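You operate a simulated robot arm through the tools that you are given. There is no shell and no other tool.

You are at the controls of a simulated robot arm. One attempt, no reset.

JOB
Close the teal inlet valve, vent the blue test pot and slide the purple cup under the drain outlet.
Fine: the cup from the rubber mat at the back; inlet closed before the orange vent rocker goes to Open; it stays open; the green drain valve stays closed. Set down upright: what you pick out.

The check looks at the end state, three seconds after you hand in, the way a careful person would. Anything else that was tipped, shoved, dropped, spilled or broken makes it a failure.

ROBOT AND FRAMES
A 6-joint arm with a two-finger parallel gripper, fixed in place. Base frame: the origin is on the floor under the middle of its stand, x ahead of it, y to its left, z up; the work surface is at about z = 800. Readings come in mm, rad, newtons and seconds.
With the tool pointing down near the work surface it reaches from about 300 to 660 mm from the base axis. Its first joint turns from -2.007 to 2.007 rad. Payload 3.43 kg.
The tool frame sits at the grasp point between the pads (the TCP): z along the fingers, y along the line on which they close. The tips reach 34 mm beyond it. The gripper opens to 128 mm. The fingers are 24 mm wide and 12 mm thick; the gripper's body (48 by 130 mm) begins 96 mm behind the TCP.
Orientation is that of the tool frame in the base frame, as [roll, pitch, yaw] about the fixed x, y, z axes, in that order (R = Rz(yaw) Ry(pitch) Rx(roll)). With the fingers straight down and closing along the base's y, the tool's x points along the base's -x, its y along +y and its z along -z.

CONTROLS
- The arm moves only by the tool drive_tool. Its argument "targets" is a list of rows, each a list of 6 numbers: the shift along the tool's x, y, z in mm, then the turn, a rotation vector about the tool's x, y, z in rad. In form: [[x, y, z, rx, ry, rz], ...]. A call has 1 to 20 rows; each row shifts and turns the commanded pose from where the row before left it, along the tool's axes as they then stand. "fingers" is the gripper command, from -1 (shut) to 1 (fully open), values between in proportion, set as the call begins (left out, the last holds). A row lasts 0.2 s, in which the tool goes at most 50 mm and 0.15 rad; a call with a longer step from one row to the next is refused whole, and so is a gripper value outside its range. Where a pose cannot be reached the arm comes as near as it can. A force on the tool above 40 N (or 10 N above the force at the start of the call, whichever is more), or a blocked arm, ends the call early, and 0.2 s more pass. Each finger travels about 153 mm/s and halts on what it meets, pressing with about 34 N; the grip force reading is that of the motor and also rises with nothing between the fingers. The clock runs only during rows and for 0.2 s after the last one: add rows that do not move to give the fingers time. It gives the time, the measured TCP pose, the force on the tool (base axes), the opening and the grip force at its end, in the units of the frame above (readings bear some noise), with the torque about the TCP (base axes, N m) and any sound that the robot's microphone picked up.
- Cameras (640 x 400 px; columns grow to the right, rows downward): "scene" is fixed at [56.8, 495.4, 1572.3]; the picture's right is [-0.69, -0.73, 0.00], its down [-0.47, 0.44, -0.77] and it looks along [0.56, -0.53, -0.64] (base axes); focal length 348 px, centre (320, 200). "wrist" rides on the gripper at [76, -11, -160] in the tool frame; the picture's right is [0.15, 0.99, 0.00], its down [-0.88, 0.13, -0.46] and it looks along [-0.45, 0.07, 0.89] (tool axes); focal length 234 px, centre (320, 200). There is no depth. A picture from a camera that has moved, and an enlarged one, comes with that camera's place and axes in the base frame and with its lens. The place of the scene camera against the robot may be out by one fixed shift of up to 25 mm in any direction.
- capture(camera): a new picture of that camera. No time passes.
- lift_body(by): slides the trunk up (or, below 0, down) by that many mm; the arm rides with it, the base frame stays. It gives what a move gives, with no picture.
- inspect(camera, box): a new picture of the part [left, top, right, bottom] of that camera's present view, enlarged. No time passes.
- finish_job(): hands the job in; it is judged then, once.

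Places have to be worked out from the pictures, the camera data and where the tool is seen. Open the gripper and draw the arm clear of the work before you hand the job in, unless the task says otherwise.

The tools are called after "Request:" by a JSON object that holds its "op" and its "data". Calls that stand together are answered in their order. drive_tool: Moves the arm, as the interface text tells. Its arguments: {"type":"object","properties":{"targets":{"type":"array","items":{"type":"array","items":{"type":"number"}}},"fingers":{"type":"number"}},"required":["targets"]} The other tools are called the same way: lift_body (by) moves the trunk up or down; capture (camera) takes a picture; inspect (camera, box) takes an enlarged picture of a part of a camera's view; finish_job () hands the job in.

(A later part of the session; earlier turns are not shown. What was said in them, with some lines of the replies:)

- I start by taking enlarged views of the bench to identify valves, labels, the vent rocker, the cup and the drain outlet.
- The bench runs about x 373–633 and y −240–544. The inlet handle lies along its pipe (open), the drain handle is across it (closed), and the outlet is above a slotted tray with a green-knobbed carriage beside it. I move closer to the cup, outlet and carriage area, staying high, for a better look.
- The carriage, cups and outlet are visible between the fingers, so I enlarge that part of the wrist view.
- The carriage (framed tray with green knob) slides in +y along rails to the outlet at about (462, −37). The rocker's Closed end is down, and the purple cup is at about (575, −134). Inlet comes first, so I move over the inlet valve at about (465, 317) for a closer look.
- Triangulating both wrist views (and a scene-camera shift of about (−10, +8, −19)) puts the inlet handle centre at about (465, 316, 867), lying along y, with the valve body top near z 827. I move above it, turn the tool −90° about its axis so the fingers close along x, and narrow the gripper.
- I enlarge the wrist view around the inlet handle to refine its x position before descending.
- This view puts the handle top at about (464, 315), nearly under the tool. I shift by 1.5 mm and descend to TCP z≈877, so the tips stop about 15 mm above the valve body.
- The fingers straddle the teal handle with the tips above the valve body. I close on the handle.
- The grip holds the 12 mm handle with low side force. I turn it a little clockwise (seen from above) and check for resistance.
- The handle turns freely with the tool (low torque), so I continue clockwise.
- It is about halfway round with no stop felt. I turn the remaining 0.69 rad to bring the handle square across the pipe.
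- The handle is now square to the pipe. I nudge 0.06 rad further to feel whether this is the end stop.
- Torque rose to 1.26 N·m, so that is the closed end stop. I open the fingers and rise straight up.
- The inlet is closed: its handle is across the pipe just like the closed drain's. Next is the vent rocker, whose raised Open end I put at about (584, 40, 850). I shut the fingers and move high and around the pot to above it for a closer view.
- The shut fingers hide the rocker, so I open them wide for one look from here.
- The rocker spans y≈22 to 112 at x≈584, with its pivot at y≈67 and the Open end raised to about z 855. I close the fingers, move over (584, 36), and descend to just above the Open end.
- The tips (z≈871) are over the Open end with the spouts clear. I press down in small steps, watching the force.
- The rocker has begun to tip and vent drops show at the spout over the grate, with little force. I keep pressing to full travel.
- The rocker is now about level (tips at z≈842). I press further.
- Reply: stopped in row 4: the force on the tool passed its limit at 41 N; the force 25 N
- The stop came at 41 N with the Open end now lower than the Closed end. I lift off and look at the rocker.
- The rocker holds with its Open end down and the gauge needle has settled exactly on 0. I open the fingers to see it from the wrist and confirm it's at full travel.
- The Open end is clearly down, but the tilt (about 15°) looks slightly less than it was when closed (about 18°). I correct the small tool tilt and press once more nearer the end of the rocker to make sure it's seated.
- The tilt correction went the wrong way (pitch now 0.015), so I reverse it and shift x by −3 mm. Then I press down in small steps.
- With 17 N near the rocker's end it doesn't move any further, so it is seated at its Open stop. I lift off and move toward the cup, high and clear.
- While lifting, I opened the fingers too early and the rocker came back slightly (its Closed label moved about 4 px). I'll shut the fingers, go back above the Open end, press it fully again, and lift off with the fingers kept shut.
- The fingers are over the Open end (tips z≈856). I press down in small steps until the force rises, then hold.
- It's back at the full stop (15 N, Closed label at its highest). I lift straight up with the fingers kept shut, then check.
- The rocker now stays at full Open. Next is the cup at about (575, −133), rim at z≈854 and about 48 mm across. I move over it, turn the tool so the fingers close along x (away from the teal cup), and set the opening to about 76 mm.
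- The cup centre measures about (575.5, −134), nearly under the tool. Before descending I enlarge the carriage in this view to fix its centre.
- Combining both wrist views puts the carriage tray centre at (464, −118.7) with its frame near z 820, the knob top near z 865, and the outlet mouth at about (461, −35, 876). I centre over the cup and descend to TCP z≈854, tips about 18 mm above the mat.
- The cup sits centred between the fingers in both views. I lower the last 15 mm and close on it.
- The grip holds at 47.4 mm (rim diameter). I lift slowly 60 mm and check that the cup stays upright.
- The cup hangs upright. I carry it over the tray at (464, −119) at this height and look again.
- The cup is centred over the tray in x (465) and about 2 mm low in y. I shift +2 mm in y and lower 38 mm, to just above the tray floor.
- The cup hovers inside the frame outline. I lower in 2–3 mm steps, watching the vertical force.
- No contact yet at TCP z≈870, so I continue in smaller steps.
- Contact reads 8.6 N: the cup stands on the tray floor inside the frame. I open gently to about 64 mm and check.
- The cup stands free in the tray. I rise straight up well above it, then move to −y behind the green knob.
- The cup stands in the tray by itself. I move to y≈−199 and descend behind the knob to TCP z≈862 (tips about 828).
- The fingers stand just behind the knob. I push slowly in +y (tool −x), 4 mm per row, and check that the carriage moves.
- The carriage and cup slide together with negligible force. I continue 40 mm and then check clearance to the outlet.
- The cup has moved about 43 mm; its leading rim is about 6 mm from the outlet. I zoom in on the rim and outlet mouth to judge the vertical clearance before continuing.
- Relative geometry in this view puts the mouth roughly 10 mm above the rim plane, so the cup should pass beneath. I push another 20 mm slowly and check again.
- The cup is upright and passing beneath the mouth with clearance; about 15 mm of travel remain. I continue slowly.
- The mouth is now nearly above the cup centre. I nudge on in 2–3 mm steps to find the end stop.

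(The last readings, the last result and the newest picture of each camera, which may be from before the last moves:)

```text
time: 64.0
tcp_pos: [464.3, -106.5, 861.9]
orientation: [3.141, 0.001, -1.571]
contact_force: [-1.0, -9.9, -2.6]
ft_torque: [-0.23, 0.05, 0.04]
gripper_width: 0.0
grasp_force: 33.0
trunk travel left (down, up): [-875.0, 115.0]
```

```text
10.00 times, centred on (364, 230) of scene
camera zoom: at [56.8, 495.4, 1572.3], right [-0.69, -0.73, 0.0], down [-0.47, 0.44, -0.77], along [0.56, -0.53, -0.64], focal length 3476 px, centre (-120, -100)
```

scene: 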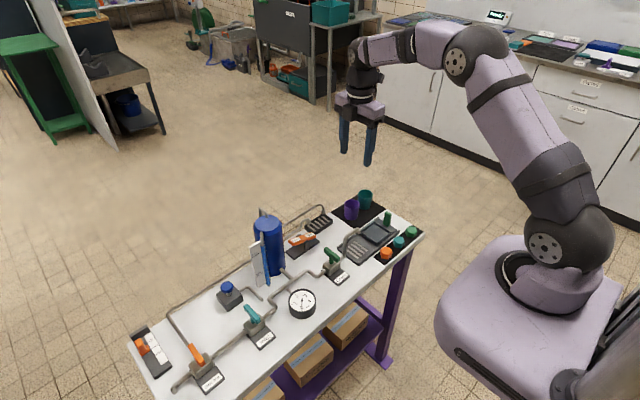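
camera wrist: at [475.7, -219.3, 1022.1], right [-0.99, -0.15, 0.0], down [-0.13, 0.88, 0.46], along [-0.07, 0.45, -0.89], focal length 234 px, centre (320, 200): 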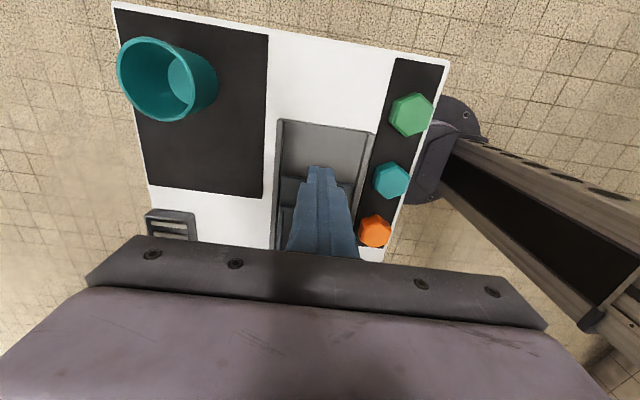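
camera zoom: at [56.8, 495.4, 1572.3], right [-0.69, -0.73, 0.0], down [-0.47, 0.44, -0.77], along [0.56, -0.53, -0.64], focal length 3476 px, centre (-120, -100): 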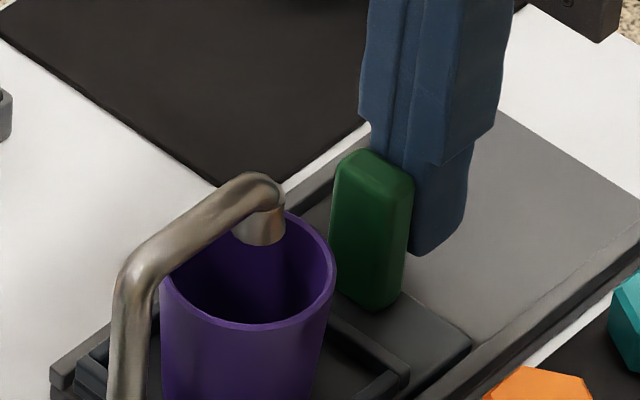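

Force rose to about 10 N with no further motion: the carriage is at its end stop with the cup under the mouth. I back the fingers away in −y, then rise clear.

Request:
{"op": "drive_tool", "data": {"targets": [[5, 0, 0, 0, 0, 0], [15, 0, 0, 0, 0, 0], [20, 0, 0, 0, 0, 0], [20, 0, 0, 0, 0, 0], [0, 0, -40, 0, 0, 0], [0, 0, -50, 0, 0, 0], [0, 0, -50, 0, 0, 0], [0, 0, -50, 0, 0, 0], [0, 0, 0, 0, 0, 0]], "fingers": -1}}

Request:
{"op": "capture", "data": {"camera": "wrist"}}

Request:
{"op": "capture", "data": {"camera": "scene"}}

Request:
{"op": "inspect", "data": {"camera": "scene", "box": [320, 200, 420, 280]}}

```text
time: 66.0
tcp_pos: [463.8, -164.3, 1053.2]
orientation: [-3.14, 0.0, -1.572]
contact_force: [-0.3, 0.8, -0.4]
ft_torque: [-0.04, 0.01, -0.02]
gripper_width: 0.2
grasp_force: 33.5
trunk travel left (down, up): [-875.0, 115.0]
```

```text
taken
camera wrist: at [474.4, -239.2, 1212.9], right [-0.99, -0.15, 0.0], down [-0.13, 0.88, 0.46], along [-0.07, 0.45, -0.89], focal length 234 px, centre (320, 200)
```

wrist: 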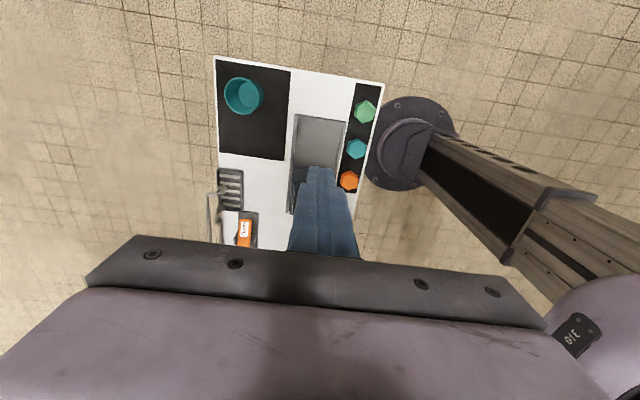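

```text
taken
```

scene: 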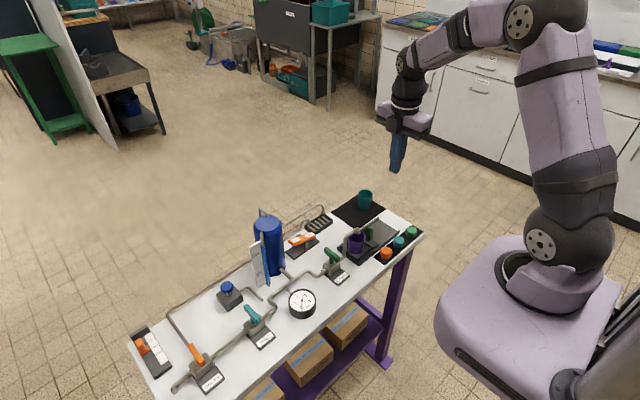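

```text
5.00 times, centred on (370, 240) of scene
camera zoom: at [56.8, 495.4, 1572.3], right [-0.69, -0.73, 0.0], down [-0.47, 0.44, -0.77], along [0.56, -0.53, -0.64], focal length 1738 px, centre (70, 0)
```

zoom: 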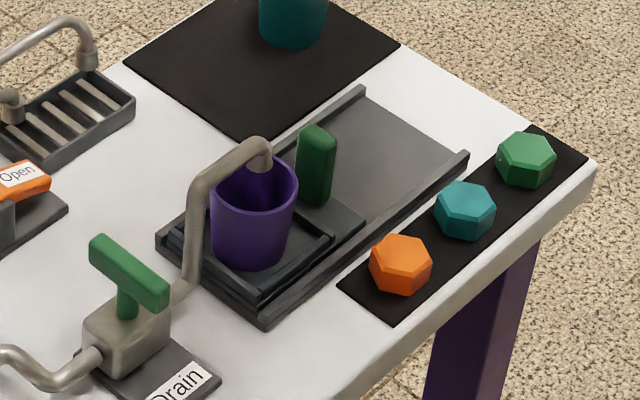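

The carriage is fully home with the cup upright under the outlet. I rise further, turn the tool back, and open the fingers for a final check of everything from above.

Request:
{"op": "drive_tool", "data": {"targets": [[0, 0, -50, 0, 0, 0], [0, 0, -40, 0, 0, 0], [0, 0, 0, 0, 0, 0.1428], [0, 0, 0, 0, 0, 0.1428], [0, 0, 0, 0, 0, 0.1428], [0, 0, 0, 0, 0, 0.1428], [0, 0, 0, 0, 0, 0.1428], [0, 0, 0, 0, 0, 0.1428], [0, 0, 0, 0, 0, 0.1428], [0, 0, 0, 0, 0, 0.1428], [0, 0, 0, 0, 0, 0.1428], [0, 0, 0, 0, 0, 0.1428], [0, 0, 0, 0, 0, 0.1428], [25, 40, 0, 0, 0, 0], [25, 40, 0, 0, 0, 0], [0, 40, 0, 0, 0, 0], [0, 0, 0, 0, 0, 0]], "fingers": 1}}

Request:
{"op": "capture", "data": {"camera": "wrist"}}

Request:
{"op": "inspect", "data": {"camera": "wrist", "box": [230, 80, 410, 230]}}

Request:
{"op": "inspect", "data": {"camera": "scene", "box": [250, 190, 370, 270]}}

Request:
{"op": "inspect", "data": {"camera": "scene", "box": [120, 280, 320, 400]}}

```text
time: 69.6
tcp_pos: [416.1, -43.4, 1143.4]
orientation: [-3.139, -0.001, 3.141]
contact_force: [-0.1, -0.1, 0.3]
ft_torque: [0.03, 0.01, 0.01]
gripper_width: 128.0
grasp_force: 0.2
trunk travel left (down, up): [-875.0, 115.0]
```

```text
taken
camera wrist: at [339.2, -55.2, 1303.0], right [-0.15, 0.99, 0.0], down [0.88, 0.13, 0.46], along [0.45, 0.07, -0.89], focal length 234 px, centre (320, 200)
```

wrist: 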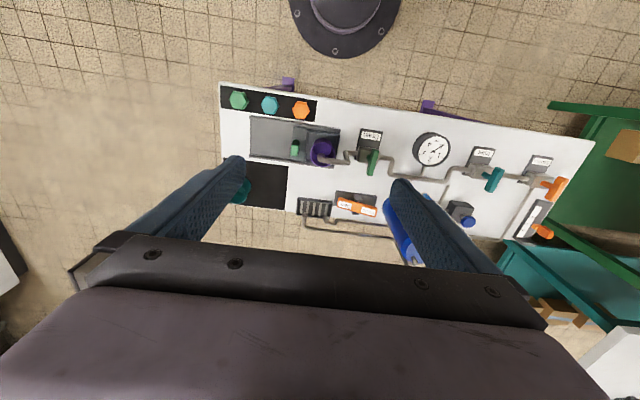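

```text
2.67 times, centred on (320, 155) of wrist
camera zoom: at [339.2, -55.2, 1303.0], right [-0.15, 0.99, 0.0], down [0.88, 0.13, 0.46], along [0.45, 0.07, -0.89], focal length 624 px, centre (320, 320)
```

zoom: 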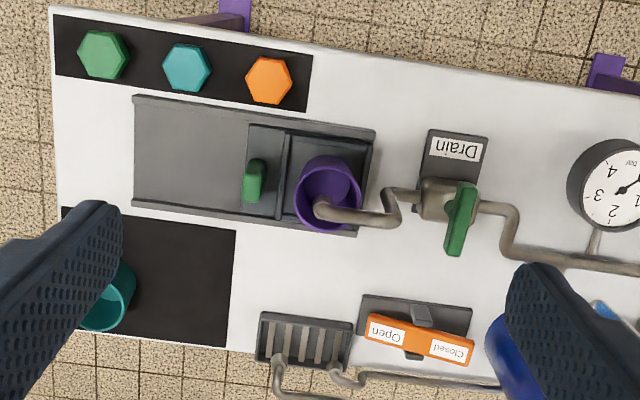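

```text
5.00 times, centred on (310, 230) of scene
camera zoom: at [56.8, 495.4, 1572.3], right [-0.69, -0.73, 0.0], down [-0.47, 0.44, -0.77], along [0.56, -0.53, -0.64], focal length 1738 px, centre (370, 50)
```

zoom: 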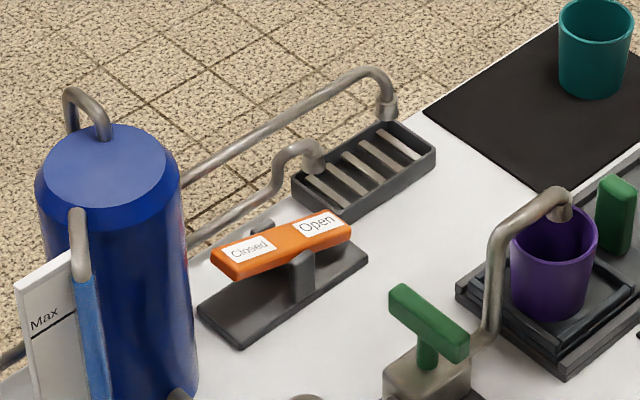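

```text
3.20 times, centred on (220, 340) of scene
camera zoom: at [56.8, 495.4, 1572.3], right [-0.69, -0.73, 0.0], down [-0.47, 0.44, -0.77], along [0.56, -0.53, -0.64], focal length 1112 px, centre (640, -248)
```

zoom: 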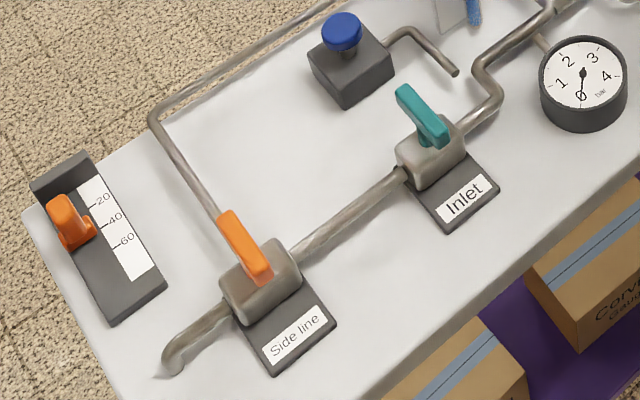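

All goals check out: inlet handle across its pipe, vent rocker seated at Open, drain handle unchanged (closed), and the purple cup upright in the carriage directly under the outlet. I draw the open gripper further up and clear of the bench.

Request:
{"op": "drive_tool", "data": {"targets": [[10, 0, -40, 0, 0, 0], [10, 0, -40, 0, 0, 0], [0, 0, 0, 0, 0, 0], [0, 0, 0, 0, 0, 0]], "fingers": 1}}

Request:
{"op": "capture", "data": {"camera": "scene"}}

Request:
{"op": "inspect", "data": {"camera": "scene", "box": [230, 190, 430, 320]}}

```text
time: 70.6
tcp_pos: [394.9, -44.5, 1224.8]
orientation: [3.141, -0.001, 3.141]
contact_force: [0.0, -0.5, -0.2]
ft_torque: [0.01, 0.0, 0.01]
gripper_width: 128.1
grasp_force: 0.0
trunk travel left (down, up): [-875.0, 115.0]
```

```text
taken
```

scene: 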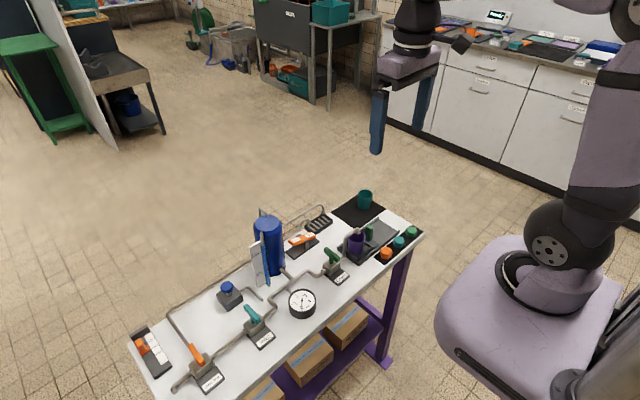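

```text
3.08 times, centred on (330, 255) of scene
camera zoom: at [56.8, 495.4, 1572.3], right [-0.69, -0.73, 0.0], down [-0.47, 0.44, -0.77], along [0.56, -0.53, -0.64], focal length 1070 px, centre (289, 31)
```

zoom: 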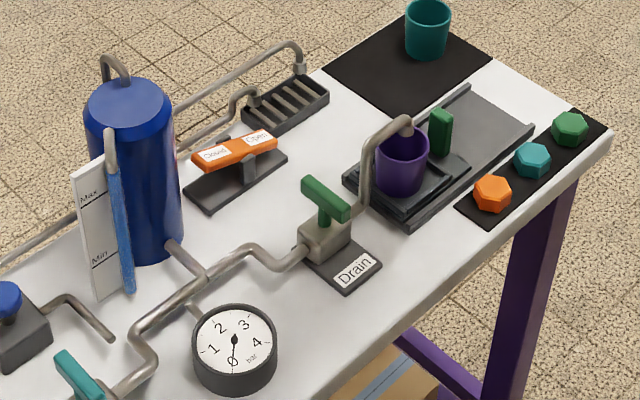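

The last pictures show everything in its required state, with the gripper open and clear of the bench. I hand the job in.

Request:
{"op": "finish_job", "data": {}}

```text
The job is handed in.
```

The job is handed in. The last pictures, taken just before, show all three parts done:

- **Inlet valve:** I turned the teal handle clockwise to its end stop. It now sits square across the pipe, like the closed drain handle.
- **Vent rocker:** With the inlet closed, I pressed the orange rocker to its Open stop. After I lifted away from a second press to seat it, the fingers opened too early and it came back slightly. I pressed it down again and lifted off with the fingers shut. It stayed fully open in every later picture, and the gauge reads 0.
- **Purple cup:** I picked it from the rubber mat and stood it upright in the sliding tray. I then pushed the tray by its green knob to the end stop, and the cup is under the drain outlet to within a few millimetres.

The green drain valve is still closed. I saw nothing else tipped, moved or spilled. The gripper is open and the arm is clear of the bench.
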